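You operate a simulated robot arm through the tools that you are given. There is no shell and no other tool. Be economical: measure what you need, move in short steps, check, and stop when the job is done.

Carry out the task below with a simulated two-armed robot. There is one attempt and no reset: what you move stays moved.

## Task
Carry the orange tray to the grey rack's parts shelf and wash the gold hex plug from it.
Fine: one run of the parts washer; leave the plug inside with the lid shut and the power off; the other plug stays in the tray.

It is judged by the outcome, as a careful person would: the job done as asked, and still so three seconds after it is handed in. It fails if anything else is knocked over, pushed out of place, dropped, spilled or broken. A push-on lid holds only when it is set on centred and level and pressed home; a screw cap is set on level and turned clockwise until tight.

## Robot
Two 7-joint arms with two-finger grippers on one trunk, on a base that drives. Base frame: it is fixed to the floor where the robot stands at the start and does not move with it; the origin is under the middle of the robot, x ahead of it, y to its left, z up; the surface under the hand at the start is at about z = 0.8. Lengths are in m, angles in degrees, forces in N, time in s.
The left shoulder is at the start at [0.06, 0.123, 0.945], the right one opposite. With the tool pointing down near the work surface each hand reaches from about 0.36 to 0.8 m from the robot's upright axis, wherever it stands, measured 20 degrees to its own side. Places, roughly: basin of the parts washer [-0.4, -1.6, 0.8]; parts shelf of the grey rack [-1.7, -1.6, 0.9]; parts washer [-0.3, -1.5, 0.5]; sliding washer lid [-0.4, -1.6, 0.9]; tray [0.7, 0.2, 0.8]; washer power switch [-0.2, -1.3, 0.9]; washer start button [-0.1, -1.3, 0.9]; yellow drain lever [-0.4, -1.3, 0.4]. Payload 1.47 kg a hand.
The TCP of each hand is the grasp point between the finger pads, 0.016 m short of the fingertips. In the tool frame z runs along the fingers and y along their closing line. The gripper opens to 0.087 m. The gripper's body begins 0.055 m behind the TCP.
Orientation is told as [roll, pitch, yaw] about the base's x, y, z axes, in that order, counted from this pose: with the fingers straight down and closing along the base's y, the tool's x points along the base's -x, its y along +y and its z along -z.

## Interface
- The arms move only by the tool nudge_tool. It takes "left_moves", "right_moves" or both (then of equal length, played together; a hand with none holds still); each is a list of rows, each a list of 7 numbers: the turn, a rotation vector about the base's x, y, z in degrees, then the shift along the base's x, y, z in mm, then the opening, from 0 (shut) to 1 (fully open). In form: [[rx, ry, rz, dx, dy, dz, fingers], ...]. A call has 1 to 12 rows; each row is the pose to reach, as a shift and turn from the pose commanded when the call began. Rows are played at 5 a second. More than 0.05 m and 8.6 degrees between two rows, or a gripper value outside its range, and nothing of the call is played. A pose out of reach is approached as far as the arm can. The call stops where the force on the tool passes 40 N (or 10 N more than at its start, if that is more) or the arm is blocked; 0.2 s more then pass. The fingers move at their own pace (about 0.153 m/s each) and stop on an object; they squeeze with about 28 N. The grip force told is the motor's: it shows also when the fingers shut on nothing. Time passes only in rows, and 0.2 s behind the last, so rows that repeat a pose let the fingers close. The reply holds the time, the measured pose of the TCP, the force on the tool along the base axes, the opening and the grip force, in the units named above and with some noise, with the torque about the TCP (base axes, N m) and any sound that the robot's microphone picked up.
- Cameras (640 x 400 px; columns grow to the right, rows downward): "scene" is now at [0.0845, 0.0305, 1.5037]; the picture's right is [0.36, -0.93, 0.00], its down [-0.66, -0.26, -0.70] and it looks along [0.65, 0.26, -0.71] (base axes); focal length 285 px, centre (320, 200). "left" rides on the left gripper at [0.073, -0.012, -0.09] in its tool frame; the picture's right is [0.16, 0.99, 0.00], its down [-0.72, 0.12, -0.68] and it looks along [-0.67, 0.11, 0.73] (tool axes); focal length 247 px, centre (320, 200). "right" rides on the right gripper at [0.073, 0.012, -0.09] in its tool frame; the picture's right is [-0.16, 0.99, 0.00], its down [-0.72, -0.12, -0.68] and it looks along [-0.67, -0.11, 0.73] (tool axes); focal length 247 px, centre (320, 200). There is no depth. A picture from a camera that has moved, and an enlarged one, comes with that camera's place and axes in the base frame and with its lens.
- camera(camera): a new picture of that camera. It takes no simulated time.
- move_column(by): slides the trunk up (or, below 0, down) by that many m; the arms and the scene camera ride with it, the base frame stays. It gives what a move gives, with no picture.
- base_move(legs): drives the robot by 1 to 6 legs, each [ahead, left, turn to the left] in m, m and degrees, along the robot's own axes; the way and the turn of a leg run together, so that a leg with both is an arc; at most 1.5 m and 180 degrees a leg. The arms and the cameras ride along, it lands a little off, and it stops where it bumps. It gives what a move gives.
- head_to(pan, tilt): turns the head with the scene camera to pan (to the left, within 120 degrees either way) and tilt (down, from -29 to 69), counted from straight ahead of the robot. It gives what a move gives.
- inspect(camera, box): a new picture of the part [left, top, right, bottom] of that camera's present view, enlarged. It takes no simulated time.
- finish_job(): hands the job in; it is judged then, once.

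Go step by step. Nothing tells you exact positions but the pictures and the camera data: compare them with the known pose of the tool, close in by small moves and look again before you grip or let go. The budget is 120 turns and 88 pictures, counting those below and the enlarged ones. Unless the task says otherwise, let go and move clear before handing in, and close with one line.

The tools are called as a command line: name --argument value ..., lists and objects as JSON in quotes. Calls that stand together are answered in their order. nudge_tool: Moves the arms, as the interface text tells. Its arguments: {"type":"object","properties":{"left_moves":{"type":"array","items":{"type":"array","items":{"type":"number"}}},"right_moves":{"type":"array","items":{"type":"array","items":{"type":"number"}}}},"required":[]} The other tools are called the same way: move_column (by) slides the trunk up or down; base_move (legs) drives the base; head_to (pan, tilt) turns the head that bears the scene camera; camera (camera) takes a picture; inspect (camera, box) takes an enlarged picture of a part of a camera's view; finish_job () hands the job in.

At the start:

```text
time: 0.0
left_ee_pos: [0.4587, 0.4184, 1.1124]
left_ee_rot: [0.0, 0.0, 0.1]
left_wrist_force: [0.2, -0.1, -0.1]
left_wrist_torque: [0.03, 0.04, -0.02]
left_opening: 0.087
left_grasp_force: 0.0
right_ee_pos: [0.5375, -0.0485, 1.1381]
right_ee_rot: [0.1, 0.1, 0.1]
right_wrist_force: [-0.1, -0.4, -0.2]
right_wrist_torque: [0.05, -0.01, -0.01]
right_opening: 0.087
right_grasp_force: 0.0
trunk travel left (down, up): [-0.1, 0.13]
robot x, y, heading: [0.0008, -0.0009, -0.1]
head pan, tilt: [21.4, 45.5]
```

scene: 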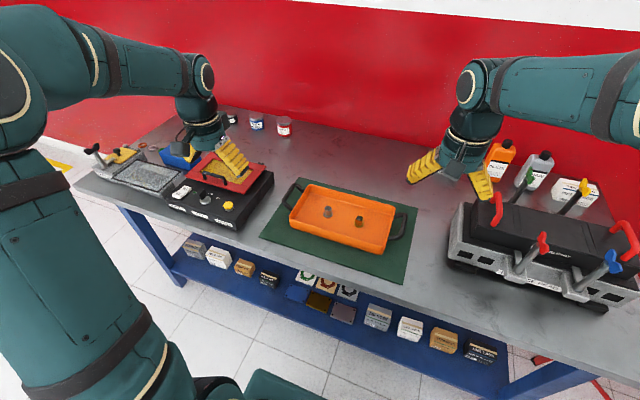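
right: 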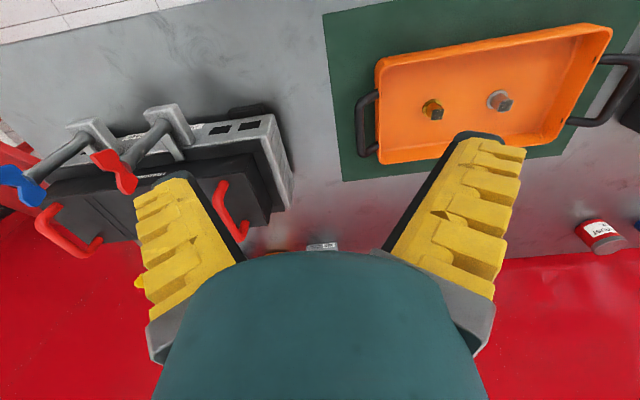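
left: 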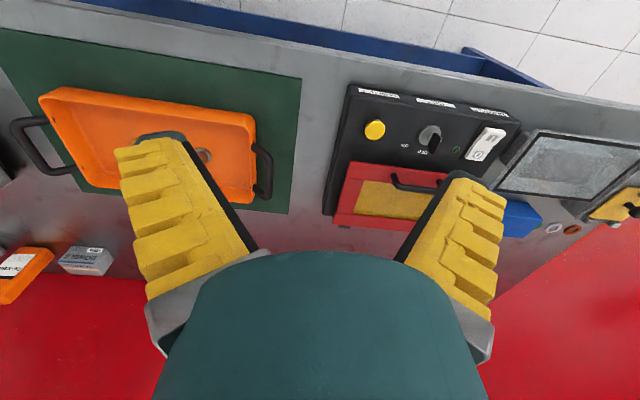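

The tray lies on a green mat ahead, with a loop handle at each end and two plugs inside. I'll look closer at the handles first.

inspect --camera "scene" --box '[240, 150, 440, 275]'

inspect --camera "right" --box '[320, 0, 640, 200]'

```text
3.20 times, centred on (340, 212) of scene
camera zoom: at [0.0845, 0.0305, 1.5037], right [0.36, -0.93, 0.0], down [-0.66, -0.26, -0.7], along [0.65, 0.26, -0.71], focal length 911 px, centre (256, 160)
```

zoom: 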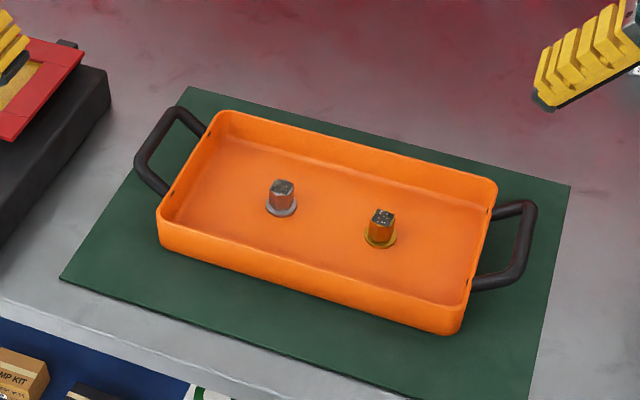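

```text
2.00 times, centred on (480, 100) of right
camera zoom: at [0.465, -0.0369, 1.2299], right [0.16, 0.99, 0.0], down [0.72, -0.12, 0.68], along [0.67, -0.11, -0.73], focal length 494 px, centre (0, 400)
```

zoom: 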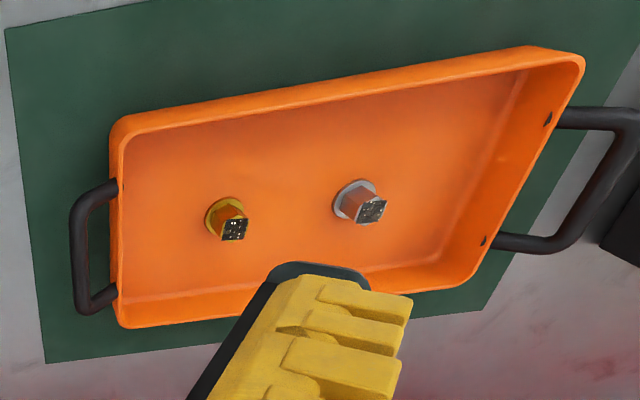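

The handles look like bars along x at about x≈0.66, y≈0.0 and y≈0.366, z≈0.87. I'll survey the room for the rack and the washer before gripping.

head_to --pan -110 --tilt 25

camera --camera "scene"

```text
time: 2.1
left_ee_pos: [0.4592, 0.4165, 1.1128]
left_ee_rot: [-0.1, 0.0, 0.0]
left_wrist_force: [-0.1, -0.3, -0.8]
left_wrist_torque: [0.01, -0.04, 0.02]
left_opening: 0.0871
left_grasp_force: 0.1
right_ee_pos: [0.5388, -0.0494, 1.1384]
right_ee_rot: [0.0, 0.0, 0.0]
right_wrist_force: [-1.8, -0.1, 0.4]
right_wrist_torque: [0.02, -0.01, 0.02]
right_opening: 0.087
right_grasp_force: 0.0
trunk travel left (down, up): [-0.1, 0.13]
robot x, y, heading: [-0.0005, 0.0029, -0.0]
head pan, tilt: [-110.0, 25.0]
```

```text
82 pictures are left
camera scene: at [-0.0223, -0.0856, 1.535], right [-0.94, 0.34, 0.0], down [0.14, 0.4, -0.91], along [-0.31, -0.85, -0.42], focal length 285 px, centre (320, 200)
```

scene: 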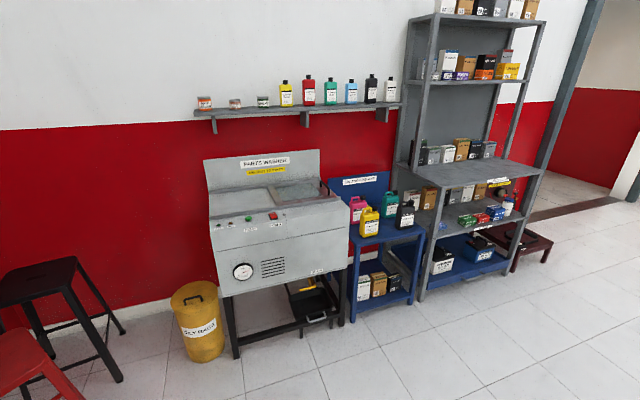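

The washer, blue cart and rack stand along the wall to the right. I'll zoom in on the washer and the parts shelf.

inspect --camera "scene" --box '[380, 90, 560, 300]'

inspect --camera "scene" --box '[190, 140, 390, 350]'

```text
1.90 times, centred on (470, 195) of scene
camera zoom: at [-0.0223, -0.0856, 1.535], right [-0.94, 0.34, 0.0], down [0.14, 0.4, -0.91], along [-0.31, -0.85, -0.42], focal length 542 px, centre (34, 210)
```

zoom: 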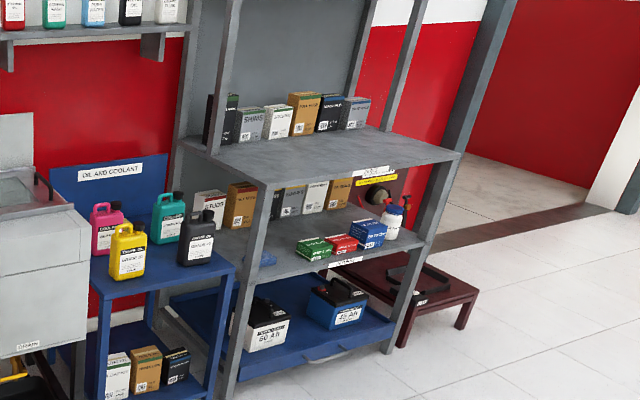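

```text
1.90 times, centred on (290, 245) of scene
camera zoom: at [-0.0223, -0.0856, 1.535], right [-0.94, 0.34, 0.0], down [0.14, 0.4, -0.91], along [-0.31, -0.85, -0.42], focal length 542 px, centre (377, 114)
```

zoom: 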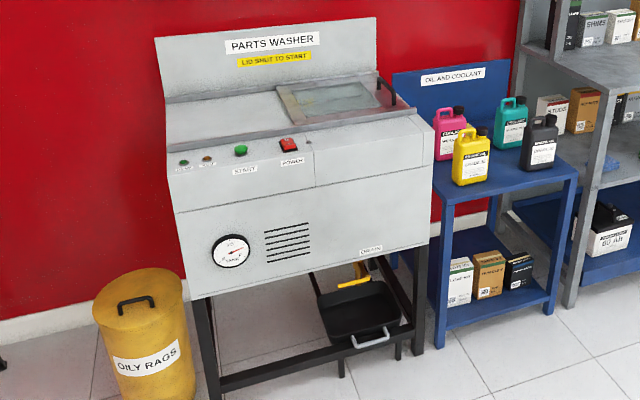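

The rack's deep shelf has free space at the front (x −1.2…−2.0, y −1.27…−1.57, z≈0.92). Now I'll centre the robot on the tray and point the head at it.

base_move --legs '[[0, 0.18, 0]]'

head_to --pan 0 --tilt 45

camera --camera "scene"

camera --camera "right"

```text
time: 4.3
left_ee_pos: [0.4593, 0.5967, 1.1132]
left_ee_rot: [0.0, 0.1, 0.1]
left_wrist_force: [-0.8, 0.3, 0.1]
left_wrist_torque: [-0.01, -0.01, -0.01]
left_opening: 0.0867
left_grasp_force: 0.0
right_ee_pos: [0.5384, 0.1313, 1.1384]
right_ee_rot: [0.0, 0.0, 0.1]
right_wrist_force: [0.7, 0.0, 0.3]
right_wrist_torque: [0.0, -0.01, 0.0]
right_opening: 0.0873
right_grasp_force: 0.0
trunk travel left (down, up): [-0.1, 0.13]
robot x, y, heading: [-0.0016, 0.1772, 0.1]
head pan, tilt: [-110.0, 25.0]
```

```text
time: 6.2
left_ee_pos: [0.4586, 0.5979, 1.1124]
left_ee_rot: [0.0, 0.0, 0.1]
left_wrist_force: [-0.1, 0.0, 0.9]
left_wrist_torque: [0.02, 0.02, -0.03]
left_opening: 0.0871
left_grasp_force: 0.1
right_ee_pos: [0.5387, 0.1307, 1.1389]
right_ee_rot: [-0.1, 0.1, 0.2]
right_wrist_force: [0.4, 0.2, -0.3]
right_wrist_torque: [0.04, 0.0, 0.02]
right_opening: 0.0872
right_grasp_force: 0.0
trunk travel left (down, up): [-0.1, 0.13]
robot x, y, heading: [-0.0001, 0.176, 0.1]
head pan, tilt: [0.0, 45.0]
```

```text
79 pictures are left
camera scene: at [0.0904, 0.18, 1.5045], right [0.0, -1.0, 0.0], down [-0.71, 0.0, -0.71], along [0.71, 0.0, -0.71], focal length 285 px, centre (320, 200)
```

scene: 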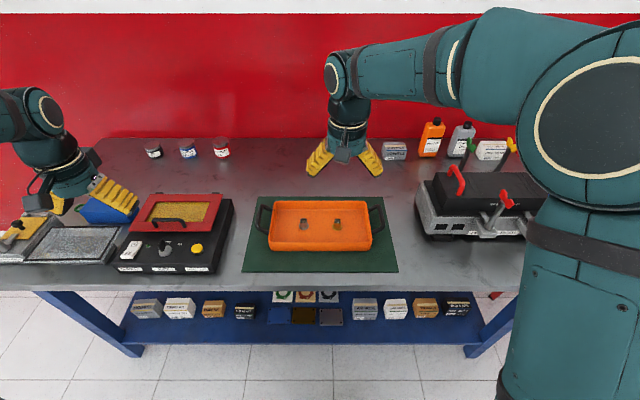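

```text
78 pictures are left
camera right: at [0.4649, 0.1426, 1.2299], right [0.16, 0.99, 0.0], down [0.72, -0.12, 0.68], along [0.67, -0.11, -0.73], focal length 247 px, centre (320, 200)
```

right: 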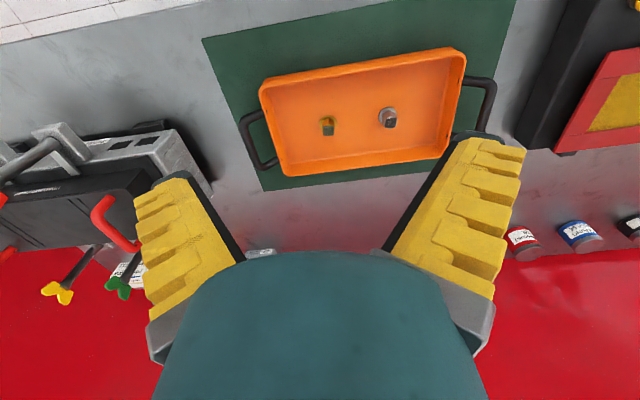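

Both hands now move to above the handles (z≈1.0), then I'll look with the wrist cameras.

nudge_tool --left_moves '[[0, 0, 0, 25, -30, 0, 1], [0, 0, 0, 50, -60, 0, 0.8], [0, 0, 0, 75, -90, -10, 0.6], [0, 0, 0, 100, -120, -30, 0.5], [0, 0, 0, 125, -150, -50, 0.5], [0, 0, 0, 150, -180, -70, 0.5], [0, 0, 0, 175, -208, -90, 0.5], [0, 0, 0, 201, -237, -113, 0.5], [0, 0, 0, 201, -237, -113, 0.5]]' --right_moves '[[0, 0, 0, 15, -16, -17, 1], [0, 0, 0, 30, -32, -34, 0.8], [0, 0, 0, 45, -48, -51, 0.6], [0, 0, 0, 60, -64, -68, 0.5], [0, 0, 0, 75, -80, -85, 0.5], [0, 0, 0, 90, -96, -102, 0.5], [0, 0, 0, 105, -113, -120, 0.5], [0, 0, 0, 121, -129, -138, 0.5], [0, 0, 0, 121, -129, -138, 0.5]]'

camera --camera "scene"

camera --camera "right"

camera --camera "left"

```text
time: 8.2
left_ee_pos: [0.6588, 0.3621, 1.0017]
left_ee_rot: [0.0, -0.1, 0.1]
left_wrist_force: [-0.2, 0.1, 0.5]
left_wrist_torque: [0.0, -0.03, -0.02]
left_opening: 0.0491
left_grasp_force: 4.5
right_ee_pos: [0.6593, 0.003, 1.0007]
right_ee_rot: [0.0, -0.2, 0.1]
right_wrist_force: [-0.5, 0.2, 0.2]
right_wrist_torque: [0.01, -0.02, 0.0]
right_opening: 0.0493
right_grasp_force: 4.1
trunk travel left (down, up): [-0.1, 0.13]
robot x, y, heading: [-0.0048, 0.177, -0.1]
head pan, tilt: [0.0, 45.0]
```

```text
77 pictures are left
camera scene: at [0.0891, 0.1808, 1.5046], right [0.0, -1.0, 0.0], down [-0.71, 0.0, -0.71], along [0.71, 0.0, -0.71], focal length 285 px, centre (320, 200)
```

scene: 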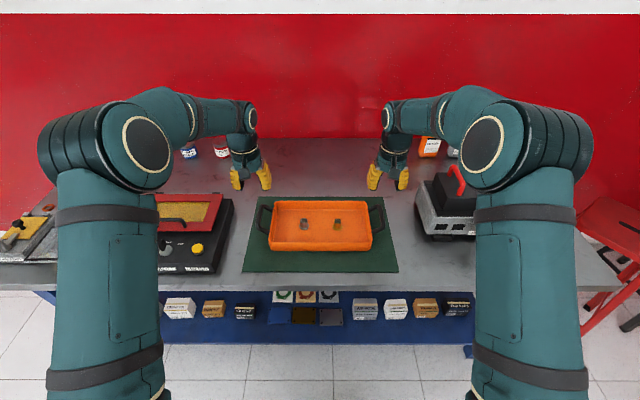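

```text
76 pictures are left
camera right: at [0.5853, 0.015, 1.0926], right [0.16, 0.99, 0.0], down [0.72, -0.11, 0.68], along [0.67, -0.11, -0.73], focal length 247 px, centre (320, 200)
```

right: 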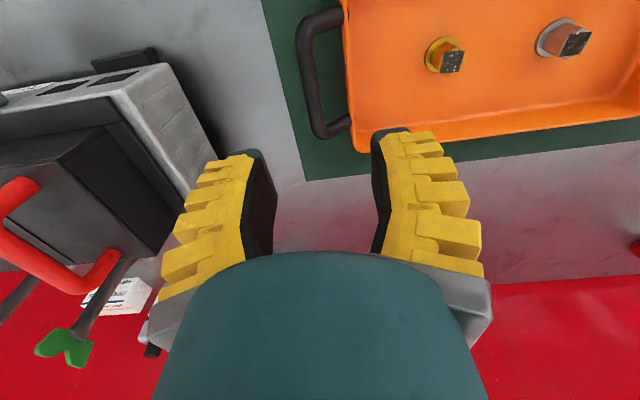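

```text
75 pictures are left
camera left: at [0.5857, 0.3497, 1.0897], right [-0.16, 0.99, 0.0], down [0.72, 0.12, 0.68], along [0.67, 0.11, -0.73], focal length 247 px, centre (320, 200)
```

left: 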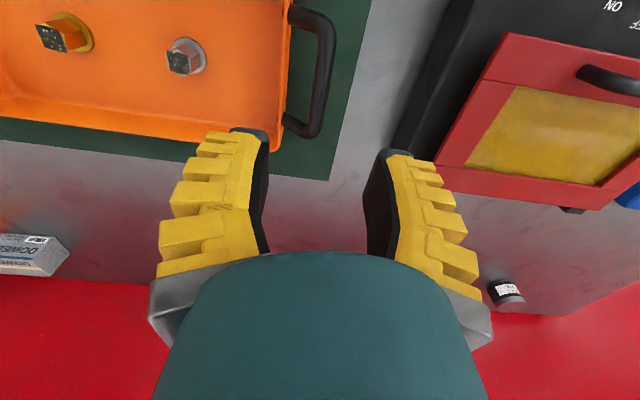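

The hands hang close above the handles: bars at about y=−0.007 and y=0.359. I'll zoom in the scene view to pin down the handle height.

inspect --camera "scene" --box '[240, 180, 400, 280]'

```text
4.00 times, centred on (320, 230) of scene
camera zoom: at [0.0891, 0.1808, 1.5046], right [0.0, -1.0, 0.0], down [-0.71, 0.0, -0.71], along [0.71, 0.0, -0.71], focal length 1139 px, centre (320, 80)
```

zoom: 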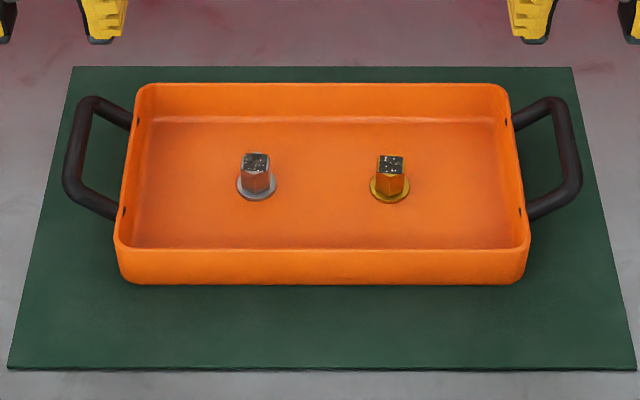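

The handles' outer bars are at z≈0.86. I'll narrow the fingers, line up and lower over the bars without closing.

nudge_tool --left_moves '[[0, 0, 0, -1, -3, 0, 0.4], [0, 0, 0, -1, -3, -40, 0.4], [0, 0, 0, -1, -3, -80, 0.4], [0, 0, 0, -1, -3, -110, 0.4], [0, 0, 0, -1, -3, -130, 0.4], [0, 0, 0, -1, -3, -143, 0.4], [0, 0, 0, -1, -3, -143, 0.4]]' --right_moves '[[0, 0, 0, -2, -10, 0, 0.4], [0, 0, 0, -2, -10, -40, 0.4], [0, 0, 0, -2, -10, -80, 0.4], [0, 0, 0, -2, -10, -110, 0.4], [0, 0, 0, -2, -10, -130, 0.4], [0, 0, 0, -2, -10, -142, 0.4], [0, 0, 0, -2, -10, -142, 0.4]]'

inspect --camera "scene" --box '[220, 160, 420, 285]'

```text
time: 9.8
left_ee_pos: [0.6598, 0.3559, 0.8599]
left_ee_rot: [-0.1, -0.5, -0.1]
left_wrist_force: [1.8, -5.2, 26.2]
left_wrist_torque: [-0.81, 0.06, -0.28]
left_opening: 0.0498
left_grasp_force: 7.4
right_ee_pos: [0.6556, -0.0077, 0.8596]
right_ee_rot: [0.0, -0.1, 0.0]
right_wrist_force: [-0.7, 0.5, 0.6]
right_wrist_torque: [0.05, 0.01, 0.01]
right_opening: 0.0406
right_grasp_force: 4.6
trunk travel left (down, up): [-0.1, 0.13]
robot x, y, heading: [-0.0023, 0.1779, 0.1]
head pan, tilt: [0.0, 45.0]
```

```text
3.20 times, centred on (320, 222) of scene
camera zoom: at [0.0879, 0.1789, 1.5049], right [0.0, -1.0, 0.0], down [-0.71, 0.0, -0.71], along [0.71, 0.0, -0.71], focal length 911 px, centre (320, 128)
```

zoom: 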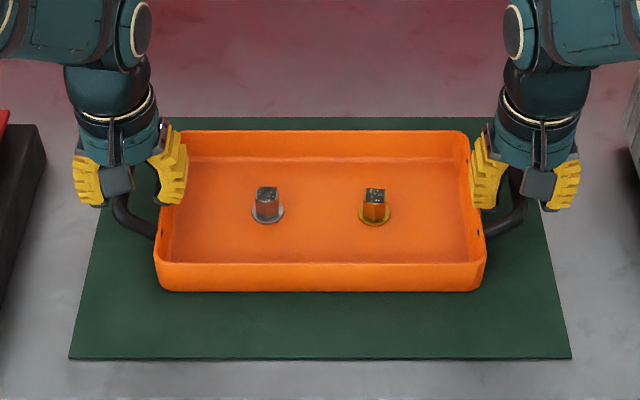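

The left inner finger seems to rest on the tray rim (26 N). I'll raise the left hand, narrow the opening and look again.

nudge_tool --left_moves '[[0, 0, 0, 0, 0, 25, 0.5], [0, 0, 0, 0, 3, 50, 0.35], [0, 0, 0, 0, 3, 50, 0.35], [0, 0, 0, 0, 3, 50, 0.35]]'

camera --camera "left"

camera --camera "right"

```text
time: 10.8
left_ee_pos: [0.6588, 0.3606, 0.9069]
left_ee_rot: [0.0, 0.1, 0.1]
left_wrist_force: [0.3, 0.7, -0.2]
left_wrist_torque: [0.02, -0.03, -0.06]
left_opening: 0.0364
left_grasp_force: 4.7
right_ee_pos: [0.6573, -0.0085, 0.8596]
right_ee_rot: [0.0, -0.2, 0.0]
right_wrist_force: [-1.9, -3.2, 7.6]
right_wrist_torque: [0.23, 0.03, 0.06]
right_opening: 0.0389
right_grasp_force: 3.5
trunk travel left (down, up): [-0.1, 0.13]
robot x, y, heading: [-0.0035, 0.1778, 0.2]
head pan, tilt: [0.0, 45.0]
```

```text
72 pictures are left
camera left: at [0.5858, 0.3491, 0.9969], right [-0.16, 0.99, 0.0], down [0.72, 0.12, 0.68], along [0.67, 0.11, -0.73], focal length 247 px, centre (320, 200)
```

left: 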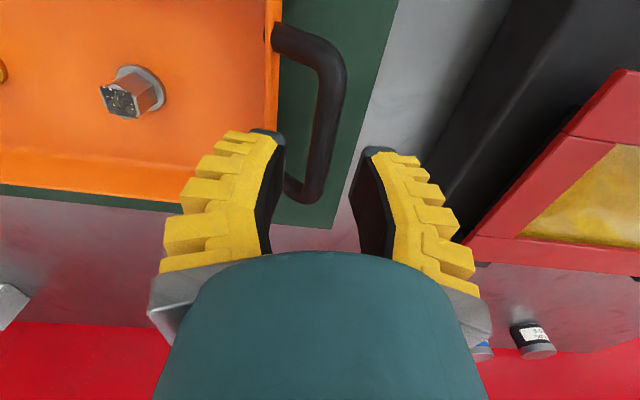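

```text
71 pictures are left
camera right: at [0.583, 0.0035, 0.9502], right [0.16, 0.99, 0.0], down [0.72, -0.12, 0.68], along [0.67, -0.11, -0.73], focal length 247 px, centre (320, 200)
```

right: 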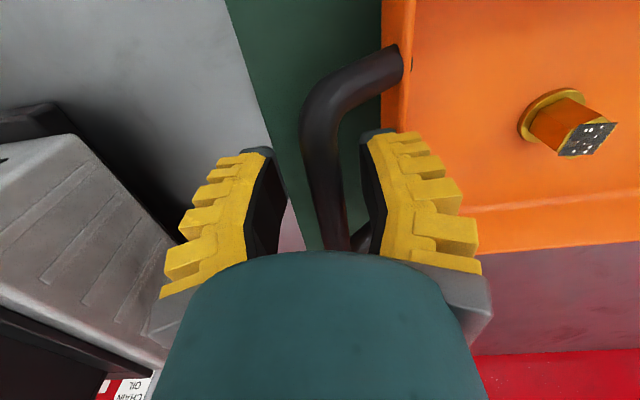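

Right straddles its bar well; the left bar is at y≈0.363. I'll lower left again slightly outward.

nudge_tool --left_moves '[[0, 0, 0, 0, 3, -15, 0.35], [0, 0, 0, 0, 3, -30, 0.35], [0, 0, 0, 0, 3, -40, 0.35], [0, 0, 0, 0, 3, -47, 0.35], [0, 0, 0, 0, 3, -47, 0.35]]'

camera --camera "left"

```text
time: 12.0
left_ee_pos: [0.6585, 0.363, 0.8602]
left_ee_rot: [-0.1, -0.2, 0.2]
left_wrist_force: [0.4, -0.1, 0.8]
left_wrist_torque: [-0.01, -0.02, 0.0]
left_opening: 0.0361
left_grasp_force: 3.6
right_ee_pos: [0.6568, -0.0076, 0.8585]
right_ee_rot: [0.1, -0.1, 0.1]
right_wrist_force: [1.3, -4.1, 8.7]
right_wrist_torque: [0.34, 0.02, -0.01]
right_opening: 0.0388
right_grasp_force: 3.3
trunk travel left (down, up): [-0.1, 0.13]
robot x, y, heading: [0.0017, 0.1787, 0.1]
head pan, tilt: [0.0, 45.0]
```

```text
70 pictures are left
camera left: at [0.5856, 0.352, 0.9498], right [-0.16, 0.99, 0.0], down [0.72, 0.12, 0.68], along [0.67, 0.11, -0.73], focal length 247 px, centre (320, 200)
```

left: 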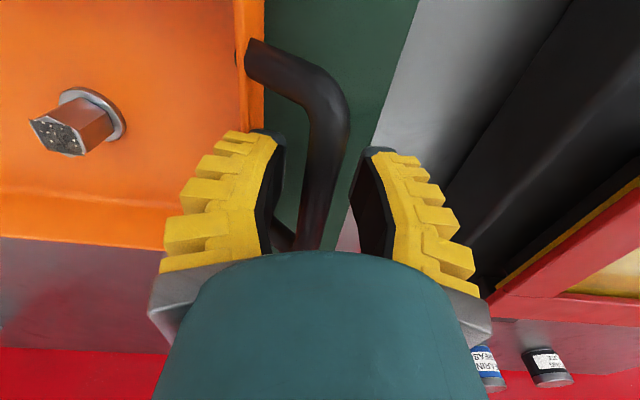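

Both bars are between the fingers; I close both grippers and hold.

nudge_tool --left_moves '[[0, 0, 0, 0, 0, 0, 0.1], [0, 0, 0, 0, 0, 0, 0], [0, 0, 0, 0, 0, 0, 0], [0, 0, 0, 0, 0, 0, 0]]' --right_moves '[[0, 0, 0, 0, 0, 0, 0.1], [0, 0, 0, 0, 0, 0, 0], [0, 0, 0, 0, 0, 0, 0], [0, 0, 0, 0, 0, 0, 0]]'

inspect --camera "scene" --box '[220, 160, 420, 285]'

```text
time: 13.0
left_ee_pos: [0.6588, 0.362, 0.8595]
left_ee_rot: [-0.2, -0.1, 0.0]
left_wrist_force: [-0.8, -13.0, -3.7]
left_wrist_torque: [0.23, 0.0, -0.11]
left_opening: 0.0
left_grasp_force: 28.2
right_ee_pos: [0.6572, -0.0075, 0.8582]
right_ee_rot: [0.0, 0.0, 0.1]
right_wrist_force: [0.5, 13.7, -2.1]
right_wrist_torque: [-0.18, 0.04, 0.07]
right_opening: 0.0004
right_grasp_force: 28.2
trunk travel left (down, up): [-0.1, 0.13]
robot x, y, heading: [0.0017, 0.1762, 0.3]
head pan, tilt: [0.0, 45.0]
```

```text
3.20 times, centred on (320, 222) of scene
camera zoom: at [0.0909, 0.18, 1.5044], right [0.0, -1.0, 0.0], down [-0.71, 0.0, -0.71], along [0.71, 0.0, -0.71], focal length 911 px, centre (320, 128)
```

zoom: 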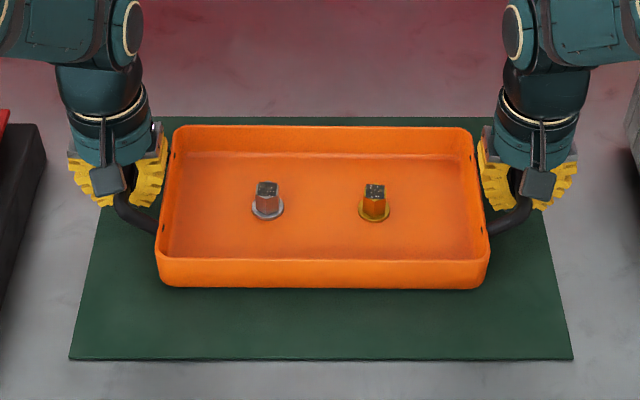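

The fingers read fully shut, so the bars may not be between the pads. I'll look with the wrist cameras.

camera --camera "left"

inspect --camera "scene" --box '[225, 190, 285, 240]'

```text
68 pictures are left
camera left: at [0.5863, 0.3513, 0.9492], right [-0.16, 0.99, 0.0], down [0.72, 0.12, 0.68], along [0.67, 0.11, -0.73], focal length 247 px, centre (320, 200)
```

left: 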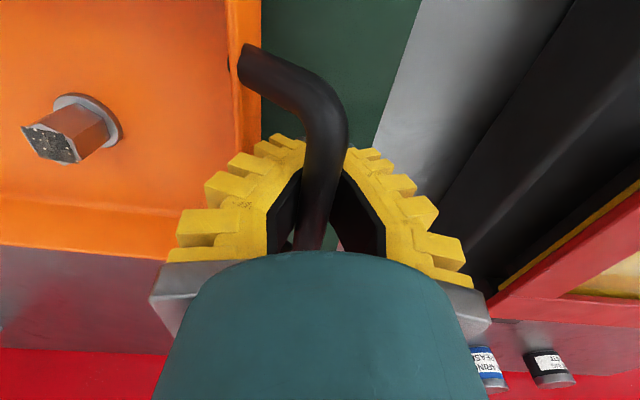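

```text
8.00 times, centred on (255, 215) of scene
camera zoom: at [0.0909, 0.18, 1.5044], right [0.0, -1.0, 0.0], down [-0.71, 0.0, -0.71], along [0.71, 0.0, -0.71], focal length 2278 px, centre (840, 80)
```

zoom: 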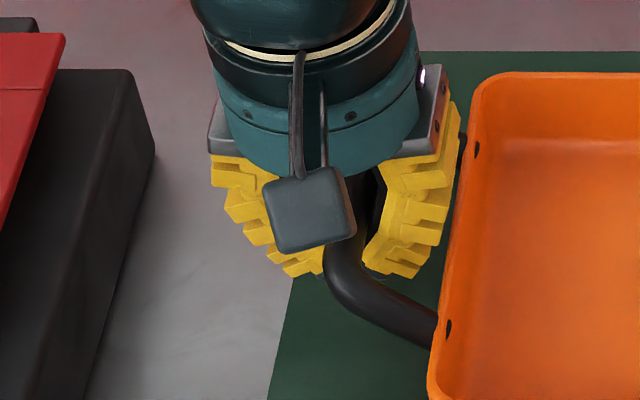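

The V of the fingers shut beneath the bars, so the bars are higher, about z 0.877. I'll open, raise 18 mm and close again.

nudge_tool --left_moves '[[0, 0, 0, 0, 1, 0, 0.35], [0, 0, 0, 0, 1, 0, 0.35], [0, 0, 0, 0, 1, 0, 0.35], [0, 0, 0, 0, 1, 18, 0.35], [0, 0, 0, 0, 1, 18, 0.35], [0, 0, 0, 0, 1, 18, 0], [0, 0, 0, 0, 1, 18, 0], [0, 0, 0, 0, 1, 18, 0], [0, 0, 0, 0, 1, 18, 0]]' --right_moves '[[0, 0, 0, 0, -1, 0, 0.35], [0, 0, 0, 0, -1, 0, 0.35], [0, 0, 0, 0, -1, 0, 0.35], [0, 0, 0, 0, -1, 18, 0.35], [0, 0, 0, 0, -1, 18, 0.35], [0, 0, 0, 0, -1, 18, 0], [0, 0, 0, 0, -1, 18, 0], [0, 0, 0, 0, -1, 18, 0], [0, 0, 0, 0, -1, 18, 0]]'

camera --camera "left"

camera --camera "right"

```text
time: 15.0
left_ee_pos: [0.6598, 0.3617, 0.8789]
left_ee_rot: [-0.4, -0.2, -0.2]
left_wrist_force: [2.0, -29.2, 10.0]
left_wrist_torque: [-0.33, 0.21, -0.14]
left_opening: 0.0058
left_grasp_force: 27.3
right_ee_pos: [0.6571, -0.0035, 0.8774]
right_ee_rot: [0.3, -0.2, 0.3]
right_wrist_force: [3.8, 30.8, 7.1]
right_wrist_torque: [0.35, 0.23, 0.17]
right_opening: 0.0062
right_grasp_force: 27.5
trunk travel left (down, up): [-0.1, 0.13]
robot x, y, heading: [0.0007, 0.1793, 0.0]
head pan, tilt: [0.0, 45.0]
```

```text
66 pictures are left
camera left: at [0.5857, 0.3505, 0.9683], right [-0.16, 0.99, -0.01], down [0.72, 0.12, 0.68], along [0.67, 0.1, -0.73], focal length 247 px, centre (320, 200)
```

left: 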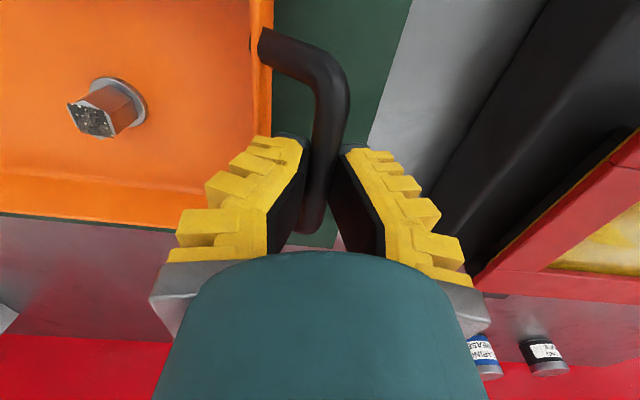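

```text
65 pictures are left
camera right: at [0.5837, 0.0061, 0.9693], right [0.15, 0.99, 0.01], down [0.72, -0.12, 0.68], along [0.67, -0.1, -0.73], focal length 247 px, centre (320, 200)
```

right: 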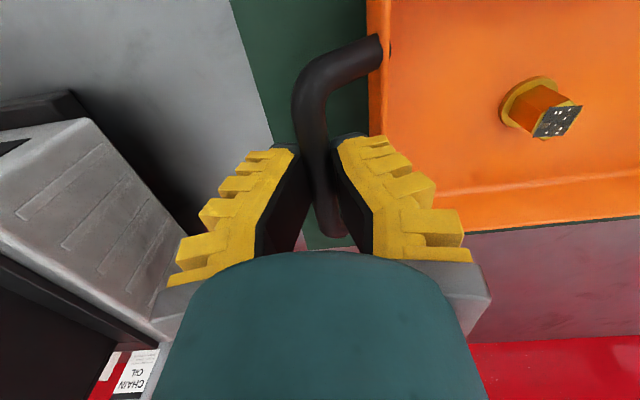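

The fingers now hold the bars only at a 6 mm opening and pull 30 N outward, so I'm a few mm too wide. I'll reopen, shift inward, rise 9 mm and close again.

nudge_tool --left_moves '[[0, 0, 0, 0, 0, 0, 0.35], [0, 0, 0, 0, 0, 0, 0.35], [0, 0, 0, 0, -3, 0, 0.35], [0, 0, 0, 0, -3, 9, 0.35], [0, 0, 0, 0, -3, 9, 0.35], [0, 0, 0, 0, -3, 9, 0], [0, 0, 0, 0, -3, 9, 0], [0, 0, 0, 0, -3, 9, 0], [0, 0, 0, 0, -3, 9, 0]]' --right_moves '[[0, 0, 0, 0, 0, 0, 0.35], [0, 0, 0, 0, 0, 0, 0.35], [0, 0, 0, 0, 4, 0, 0.35], [0, 0, 0, 0, 4, 9, 0.35], [0, 0, 0, 0, 4, 9, 0.35], [0, 0, 0, 0, 4, 9, 0], [0, 0, 0, 0, 4, 9, 0], [0, 0, 0, 0, 4, 9, 0], [0, 0, 0, 0, 4, 9, 0]]'

camera --camera "left"

```text
time: 17.0
left_ee_pos: [0.6584, 0.3609, 0.8882]
left_ee_rot: [-0.1, 0.0, 0.1]
left_wrist_force: [0.8, -3.3, 7.6]
left_wrist_torque: [-0.03, 0.02, -0.02]
left_opening: 0.0
left_grasp_force: 28.2
right_ee_pos: [0.6571, -0.0045, 0.8874]
right_ee_rot: [0.0, -0.2, 0.1]
right_wrist_force: [3.6, 3.1, 11.3]
right_wrist_torque: [0.08, -0.05, -0.01]
right_opening: 0.006
right_grasp_force: 28.0
trunk travel left (down, up): [-0.1, 0.13]
robot x, y, heading: [-0.0009, 0.1771, 0.0]
head pan, tilt: [0.0, 45.0]
```

```text
64 pictures are left
camera left: at [0.5852, 0.3503, 0.9773], right [-0.16, 0.99, 0.0], down [0.72, 0.12, 0.68], along [0.67, 0.11, -0.73], focal length 247 px, centre (320, 200)
```

left: 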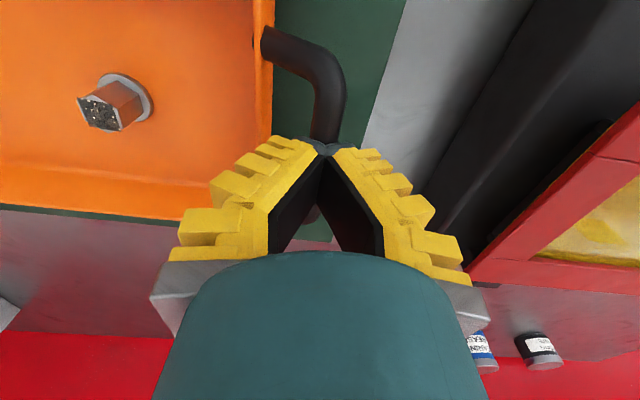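

Left shut above its bar: the fingers form a V and the bars must sit inside it, as at z≈0.86. I'll reopen, go down to z≈0.864 with the corrected y, and close.

nudge_tool --left_moves '[[0, 0, 0, 0, 0, 0, 0.38], [0, 0, 0, 0, 0, 0, 0.38], [0, 0, 0, 0, 0, 0, 0.38], [0, 0, 0, 0, 0, -12, 0.38], [0, 0, 0, 0, 0, -24, 0.38], [0, 0, 0, 0, 0, -24, 0.38], [0, 0, 0, 0, 0, -24, 0], [0, 0, 0, 0, 0, -24, 0], [0, 0, 0, 0, 0, -24, 0], [0, 0, 0, 0, 0, -24, 0]]' --right_moves '[[0, 0, 0, 0, 0, 0, 0.38], [0, 0, 0, 0, 0, 0, 0.38], [0, 0, 0, 0, 0, 0, 0.38], [0, 0, 0, 0, 0, -12, 0.38], [0, 0, 0, 0, 0, -24, 0.38], [0, 0, 0, 0, 0, -24, 0.38], [0, 0, 0, 0, 0, -24, 0], [0, 0, 0, 0, 0, -24, 0], [0, 0, 0, 0, 0, -24, 0], [0, 0, 0, 0, 0, -24, 0]]'

camera --camera "left"

camera --camera "right"

```text
time: 19.2
left_ee_pos: [0.6596, 0.3605, 0.8632]
left_ee_rot: [-0.1, 0.0, 0.1]
left_wrist_force: [-0.1, -6.8, -2.3]
left_wrist_torque: [0.02, -0.03, -0.07]
left_opening: 0.0057
left_grasp_force: 28.2
right_ee_pos: [0.6568, -0.0038, 0.8611]
right_ee_rot: [-0.1, 0.0, 0.0]
right_wrist_force: [0.1, 7.5, -1.5]
right_wrist_torque: [-0.07, 0.01, 0.06]
right_opening: 0.0059
right_grasp_force: 28.0
trunk travel left (down, up): [-0.1, 0.13]
robot x, y, heading: [0.002, 0.18, 0.1]
head pan, tilt: [0.0, 45.0]
```

```text
63 pictures are left
camera left: at [0.5859, 0.3493, 0.9521], right [-0.16, 0.99, 0.0], down [0.72, 0.12, 0.68], along [0.67, 0.11, -0.73], focal length 247 px, centre (320, 200)
```

left: 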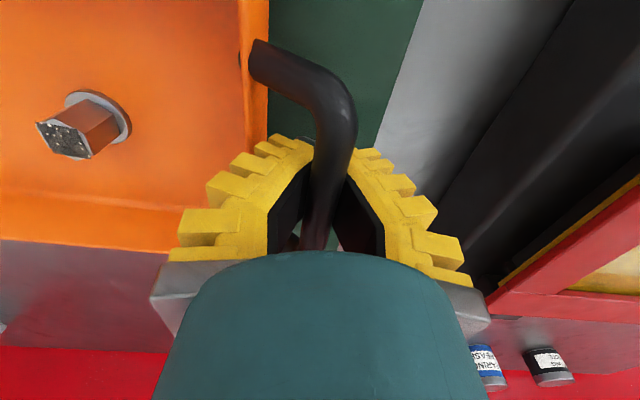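

```text
62 pictures are left
camera right: at [0.584, 0.0073, 0.953], right [0.16, 0.99, 0.0], down [0.72, -0.12, 0.68], along [0.67, -0.11, -0.73], focal length 247 px, centre (320, 200)
```

right: 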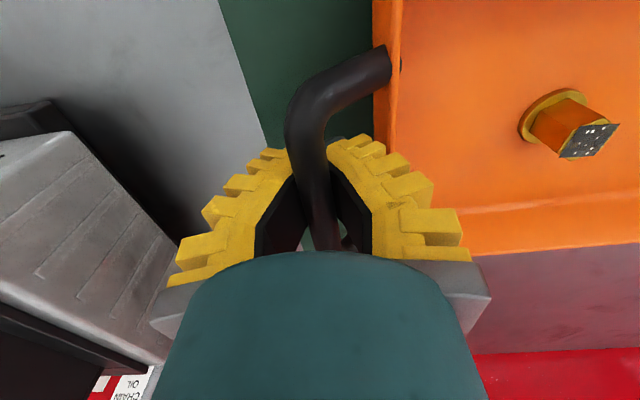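

Both hands grip at 6 mm with low side forces, bars inside the V. I'll lift slowly 30 mm as a test.

nudge_tool --left_moves '[[0, 0, 0, 0, 0, 5, 0], [0, 0, 0, 0, 0, 10, 0], [0, 0, 0, 0, 0, 18, 0], [0, 0, 0, 0, 0, 26, 0], [0, 0, 0, 0, 0, 34, 0], [0, 0, 0, 0, 0, 34, 0]]' --right_moves '[[0, 0, 0, 0, 0, 5, 0], [0, 0, 0, 0, 0, 10, 0], [0, 0, 0, 0, 0, 18, 0], [0, 0, 0, 0, 0, 26, 0], [0, 0, 0, 0, 0, 34, 0], [0, 0, 0, 0, 0, 34, 0]]'

inspect --camera "scene" --box '[220, 160, 420, 285]'

```text
time: 20.6
left_ee_pos: [0.6591, 0.3607, 0.8967]
left_ee_rot: [-0.1, 0.0, 0.0]
left_wrist_force: [-0.3, -14.2, -2.5]
left_wrist_torque: [0.11, 0.02, -0.06]
left_opening: 0.0
left_grasp_force: 28.1
right_ee_pos: [0.6576, -0.0039, 0.8957]
right_ee_rot: [0.1, 0.0, 0.1]
right_wrist_force: [0.7, 14.0, -3.3]
right_wrist_torque: [-0.1, -0.05, 0.08]
right_opening: 0.0
right_grasp_force: 28.5
trunk travel left (down, up): [-0.1, 0.13]
robot x, y, heading: [-0.0, 0.1798, 0.2]
head pan, tilt: [0.0, 45.0]
```

```text
3.20 times, centred on (320, 222) of scene
camera zoom: at [0.0911, 0.1801, 1.5044], right [0.0, -1.0, 0.0], down [-0.71, 0.0, -0.71], along [0.71, 0.0, -0.71], focal length 911 px, centre (320, 128)
```

zoom: 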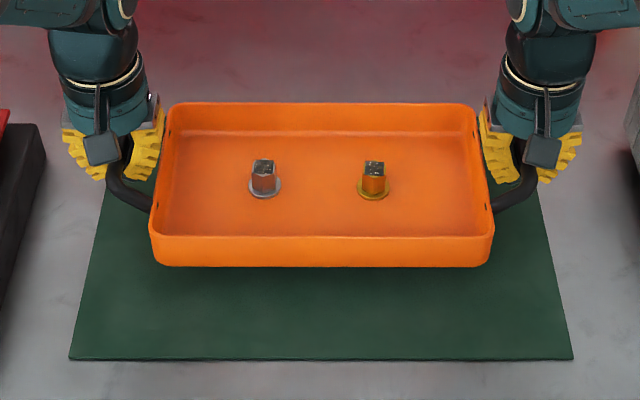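

The tray is cradled on both closed grippers and lifted level. I'll raise it further, easing the hands inward 2 mm, and look to the left rear before driving.

nudge_tool --left_moves '[[0, 0, 0, 0, -1, 10, 0], [0, 0, 0, 0, -2, 25, 0], [0, 0, 0, 0, -2, 40, 0], [0, 0, 0, 0, -2, 55, 0], [0, 0, 0, 0, -2, 70, 0], [0, 0, 0, 0, -2, 85, 0], [0, 0, 0, 0, -2, 100, 0], [0, 0, 0, 0, -2, 115, 0], [0, 0, 0, 0, -2, 130, 0], [0, 0, 0, 0, -2, 130, 0]]' --right_moves '[[0, 0, 0, 0, 1, 10, 0], [0, 0, 0, 0, 2, 25, 0], [0, 0, 0, 0, 2, 40, 0], [0, 0, 0, 0, 2, 55, 0], [0, 0, 0, 0, 2, 70, 0], [0, 0, 0, 0, 2, 85, 0], [0, 0, 0, 0, 2, 100, 0], [0, 0, 0, 0, 2, 115, 0], [0, 0, 0, 0, 2, 130, 0], [0, 0, 0, 0, 2, 130, 0]]'

head_to --pan 120 --tilt 30

camera --camera "scene"

```text
time: 22.8
left_ee_pos: [0.6594, 0.3604, 1.0269]
left_ee_rot: [0.1, 0.1, 0.0]
left_wrist_force: [0.0, 11.2, -3.4]
left_wrist_torque: [-0.12, 0.0, -0.01]
left_opening: 0.0061
left_grasp_force: 28.2
right_ee_pos: [0.6584, -0.0046, 1.0264]
right_ee_rot: [-0.1, 0.0, 0.0]
right_wrist_force: [-0.8, -10.4, -2.9]
right_wrist_torque: [0.1, 0.04, 0.06]
right_opening: 0.0057
right_grasp_force: 27.7
trunk travel left (down, up): [-0.1, 0.13]
robot x, y, heading: [0.0002, 0.1812, 0.2]
head pan, tilt: [0.0, 45.0]
```

```text
time: 24.8
left_ee_pos: [0.6594, 0.3602, 1.0266]
left_ee_rot: [-0.1, 0.0, 0.1]
left_wrist_force: [0.3, 10.5, -3.6]
left_wrist_torque: [-0.14, 0.0, -0.04]
left_opening: 0.0058
left_grasp_force: 28.4
right_ee_pos: [0.6582, -0.0027, 1.0267]
right_ee_rot: [0.0, 0.1, 0.1]
right_wrist_force: [0.1, -9.9, -2.6]
right_wrist_torque: [0.11, 0.0, 0.05]
right_opening: 0.0
right_grasp_force: 28.1
trunk travel left (down, up): [-0.1, 0.13]
robot x, y, heading: [0.0022, 0.1773, 0.1]
head pan, tilt: [120.0, 30.0]
```

```text
60 pictures are left
camera scene: at [-0.0357, 0.2582, 1.5271], right [0.87, 0.5, 0.0], down [0.25, -0.43, -0.87], along [-0.43, 0.75, -0.5], focal length 285 px, centre (320, 200)
```

scene: 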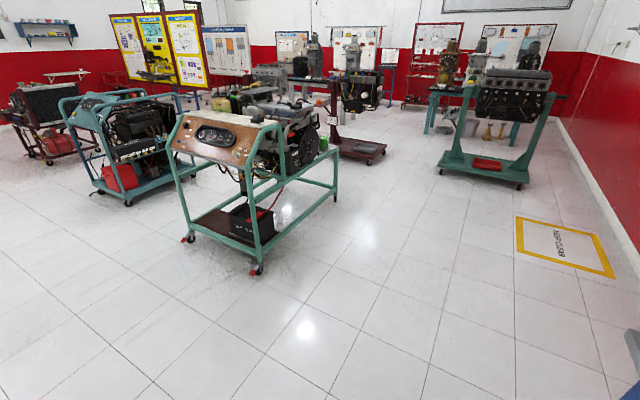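

The way behind is clear. I back away from the bench, turn right, and move over to in front of the rack.

base_move --legs '[[-0.6, 0, 0], [0, 0, -90], [0, -1.0, 0], [0.55, 0, 0]]'

head_to --pan 0 --tilt 35

camera --camera "scene"

```text
time: 43.5
left_ee_pos: [-1.4215, -1.028, 1.0263]
left_ee_rot: [-0.1, -0.1, -90.3]
left_wrist_force: [8.4, -0.9, -1.8]
left_wrist_torque: [0.04, 0.08, -0.01]
left_opening: 0.0058
left_grasp_force: 28.1
right_ee_pos: [-1.7834, -1.0245, 1.0259]
right_ee_rot: [0.1, 0.2, -90.3]
right_wrist_force: [-8.8, -0.7, -2.7]
right_wrist_torque: [0.02, -0.14, 0.03]
right_opening: 0.0
right_grasp_force: 28.1
trunk travel left (down, up): [-0.1, 0.13]
robot x, y, heading: [-1.6008, -0.3667, -90.3]
head pan, tilt: [120.0, 30.0]
```

```text
time: 45.5
left_ee_pos: [-1.4224, -1.0273, 1.0264]
left_ee_rot: [0.0, 0.0, -90.2]
left_wrist_force: [9.4, 0.3, -1.9]
left_wrist_torque: [0.01, 0.1, 0.0]
left_opening: 0.0001
left_grasp_force: 28.4
right_ee_pos: [-1.7857, -1.0248, 1.0261]
right_ee_rot: [0.0, 0.0, -90.2]
right_wrist_force: [-9.6, 0.2, -3.1]
right_wrist_torque: [-0.01, -0.08, 0.0]
right_opening: 0.0
right_grasp_force: 27.6
trunk travel left (down, up): [-0.1, 0.13]
robot x, y, heading: [-1.5956, -0.3649, -90.4]
head pan, tilt: [0.0, 35.0]
```

```text
59 pictures are left
camera scene: at [-1.6003, -0.465, 1.5192], right [-1.0, 0.0, 0.0], down [0.0, 0.57, -0.82], along [0.0, -0.82, -0.57], focal length 285 px, centre (320, 200)
```

scene: 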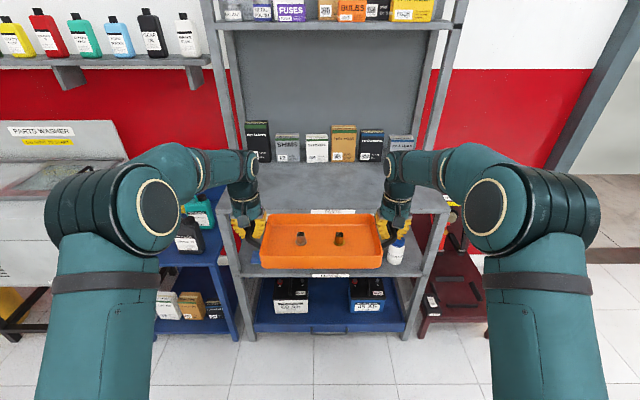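

The tray stands level in front of the rack, plugs upright. I'll raise 50 mm for clearance and move 0.25 m closer, then re-measure the shelf.

nudge_tool --left_moves '[[0, 0, 0, 0, 0, 12, 0], [0, 0, 0, 0, 0, 25, 0], [0, 0, 0, 0, 0, 38, 0], [0, 0, 0, 0, 0, 50, 0], [0, 0, 0, 0, 0, 50, 0]]' --right_moves '[[0, 0, 0, 0, 0, 12, 0], [0, 0, 0, 0, 0, 25, 0], [0, 0, 0, 0, 0, 38, 0], [0, 0, 0, 0, 0, 50, 0], [0, 0, 0, 0, 0, 50, 0]]'

base_move --legs '[[0.15, 0, 0]]'

camera --camera "scene"

```text
time: 46.6
left_ee_pos: [-1.4233, -1.0288, 1.0777]
left_ee_rot: [0.0, 0.0, -90.4]
left_wrist_force: [10.3, 0.7, -3.5]
left_wrist_torque: [0.01, 0.11, -0.01]
left_opening: 0.0
left_grasp_force: 28.3
right_ee_pos: [-1.7839, -1.0241, 1.0759]
right_ee_rot: [-0.1, 0.0, -90.2]
right_wrist_force: [-10.0, 0.0, -2.4]
right_wrist_torque: [0.0, -0.14, -0.02]
right_opening: 0.0
right_grasp_force: 28.1
trunk travel left (down, up): [-0.1, 0.13]
robot x, y, heading: [-1.598, -0.3651, -90.6]
head pan, tilt: [0.0, 35.0]
```

```text
time: 48.0
left_ee_pos: [-1.4237, -1.1803, 1.0767]
left_ee_rot: [-0.1, 0.2, -90.3]
left_wrist_force: [9.8, -0.2, -3.4]
left_wrist_torque: [0.07, 0.09, 0.04]
left_opening: 0.0
left_grasp_force: 28.3
right_ee_pos: [-1.787, -1.1747, 1.0746]
right_ee_rot: [-0.1, 0.1, -90.4]
right_wrist_force: [-9.6, -1.3, -2.7]
right_wrist_torque: [0.03, -0.15, -0.02]
right_opening: 0.0
right_grasp_force: 27.6
trunk travel left (down, up): [-0.1, 0.13]
robot x, y, heading: [-1.5996, -0.519, -90.2]
head pan, tilt: [0.0, 35.0]
```

```text
58 pictures are left
camera scene: at [-1.6012, -0.6167, 1.5191], right [-1.0, 0.01, 0.0], down [0.0, 0.57, -0.82], along [0.0, -0.82, -0.57], focal length 285 px, centre (320, 200)
```

scene: 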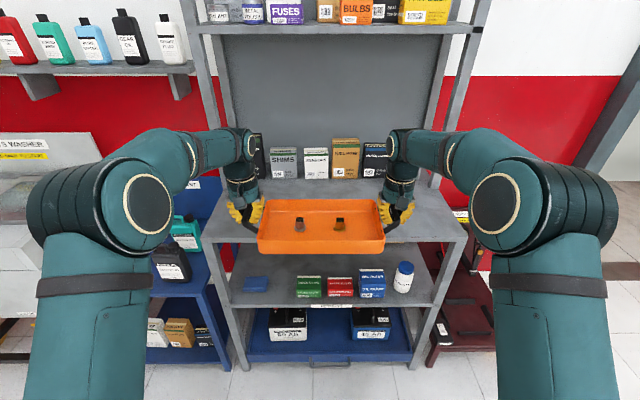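

The shelf top is about z≈0.93–0.94, front edge y≈−1.24, free to about y=−1.57. I'll drive another 0.22 m forward so the tray is wholly over it.

base_move --legs '[[0.22, 0, 0]]'

head_to --pan 0 --tilt 45

camera --camera "scene"

```text
time: 49.7
left_ee_pos: [-1.4263, -1.3992, 1.0753]
left_ee_rot: [0.2, 0.1, -90.3]
left_wrist_force: [8.9, 1.2, -2.8]
left_wrist_torque: [0.04, 0.08, 0.01]
left_opening: 0.0
left_grasp_force: 27.7
right_ee_pos: [-1.7879, -1.3958, 1.0761]
right_ee_rot: [-0.1, 0.1, -90.4]
right_wrist_force: [-9.0, -0.8, -1.9]
right_wrist_torque: [0.01, -0.09, 0.01]
right_opening: 0.0
right_grasp_force: 27.7
trunk travel left (down, up): [-0.1, 0.13]
robot x, y, heading: [-1.6011, -0.7367, -90.5]
head pan, tilt: [0.0, 35.0]
```

```text
time: 50.4
left_ee_pos: [-1.4258, -1.3982, 1.0762]
left_ee_rot: [0.1, 0.0, -90.3]
left_wrist_force: [5.3, 0.6, -3.1]
left_wrist_torque: [0.09, 0.03, -0.04]
left_opening: 0.006
left_grasp_force: 28.0
right_ee_pos: [-1.7881, -1.3945, 1.0761]
right_ee_rot: [-0.2, 0.1, -90.5]
right_wrist_force: [-5.0, 0.4, -1.4]
right_wrist_torque: [-0.06, -0.05, -0.01]
right_opening: 0.0061
right_grasp_force: 27.7
trunk travel left (down, up): [-0.1, 0.13]
robot x, y, heading: [-1.6003, -0.7396, -90.2]
head pan, tilt: [0.0, 45.0]
```

```text
57 pictures are left
camera scene: at [-1.6025, -0.8284, 1.5045], right [-1.0, 0.01, 0.0], down [0.0, 0.71, -0.71], along [0.0, -0.71, -0.71], focal length 285 px, centre (320, 200)
```

scene: 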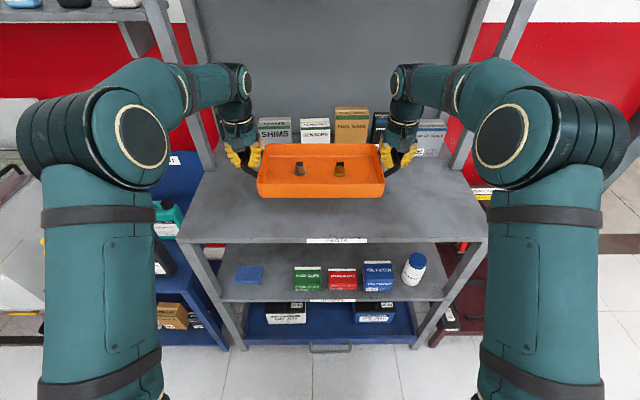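

The tray is over the free shelf area. I'll lower it 60 mm first.

nudge_tool --left_moves '[[0, 0, 0, 0, 0, -12, 0], [0, 0, 0, 0, 0, -24, 0], [0, 0, 0, 0, 0, -36, 0], [0, 0, 0, 0, 0, -48, 0], [0, 0, 0, 0, 0, -60, 0], [0, 0, 0, 0, 0, -66, 0], [0, 0, 0, 0, 0, -66, 0]]' --right_moves '[[0, 0, 0, 0, 0, -12, 0], [0, 0, 0, 0, 0, -24, 0], [0, 0, 0, 0, 0, -36, 0], [0, 0, 0, 0, 0, -48, 0], [0, 0, 0, 0, 0, -60, 0], [0, 0, 0, 0, 0, -66, 0], [0, 0, 0, 0, 0, -66, 0]]'

inspect --camera "scene" --box '[200, 120, 440, 270]'

```text
time: 52.0
left_ee_pos: [-1.4263, -1.398, 1.0109]
left_ee_rot: [0.1, -0.1, -90.3]
left_wrist_force: [7.9, 0.8, -2.7]
left_wrist_torque: [0.04, 0.09, -0.02]
left_opening: 0.0
left_grasp_force: 28.2
right_ee_pos: [-1.7881, -1.3938, 1.0095]
right_ee_rot: [0.0, 0.2, -90.4]
right_wrist_force: [-8.2, -0.7, -2.0]
right_wrist_torque: [-0.04, -0.09, 0.0]
right_opening: 0.0001
right_grasp_force: 27.5
trunk travel left (down, up): [-0.1, 0.13]
robot x, y, heading: [-1.6039, -0.7365, -90.6]
head pan, tilt: [0.0, 45.0]
```

```text
2.67 times, centred on (320, 195) of scene
camera zoom: at [-1.6025, -0.8286, 1.5044], right [-1.0, 0.01, 0.0], down [0.0, 0.71, -0.71], along [0.0, -0.71, -0.71], focal length 760 px, centre (320, 213)
```

zoom: 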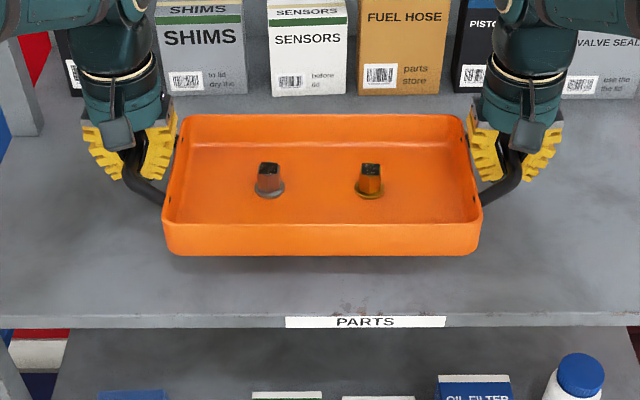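

Still hovering slightly above the shelf, well clear of the boxes. I continue down in small steps until contact.

nudge_tool --left_moves '[[0, 0, 0, 0, 0, -3, 0], [0, 0, 0, 0, 0, -6, 0], [0, 0, 0, 0, 0, -9, 0], [0, 0, 0, 0, 0, -12, 0], [0, 0, 0, 0, 0, -15, 0], [0, 0, 0, 0, 0, -18, 0], [0, 0, 0, 0, 0, -18, 0]]' --right_moves '[[0, 0, 0, 0, 0, -3, 0], [0, 0, 0, 0, 0, -6, 0], [0, 0, 0, 0, 0, -9, 0], [0, 0, 0, 0, 0, -12, 0], [0, 0, 0, 0, 0, -15, 0], [0, 0, 0, 0, 0, -18, 0], [0, 0, 0, 0, 0, -18, 0]]'

```text
time: 53.6
left_ee_pos: [-1.4257, -1.3984, 0.9929]
left_ee_rot: [0.1, 0.1, -90.3]
left_wrist_force: [8.7, 0.3, -2.9]
left_wrist_torque: [-0.01, 0.07, 0.03]
left_opening: 0.0001
left_grasp_force: 27.7
right_ee_pos: [-1.7884, -1.3942, 0.9911]
right_ee_rot: [-0.1, 0.1, -90.3]
right_wrist_force: [-8.1, -0.2, -2.3]
right_wrist_torque: [0.03, -0.12, -0.02]
right_opening: 0.0001
right_grasp_force: 28.3
trunk travel left (down, up): [-0.1, 0.13]
robot x, y, heading: [-1.6004, -0.7389, -90.3]
head pan, tilt: [0.0, 45.0]
```

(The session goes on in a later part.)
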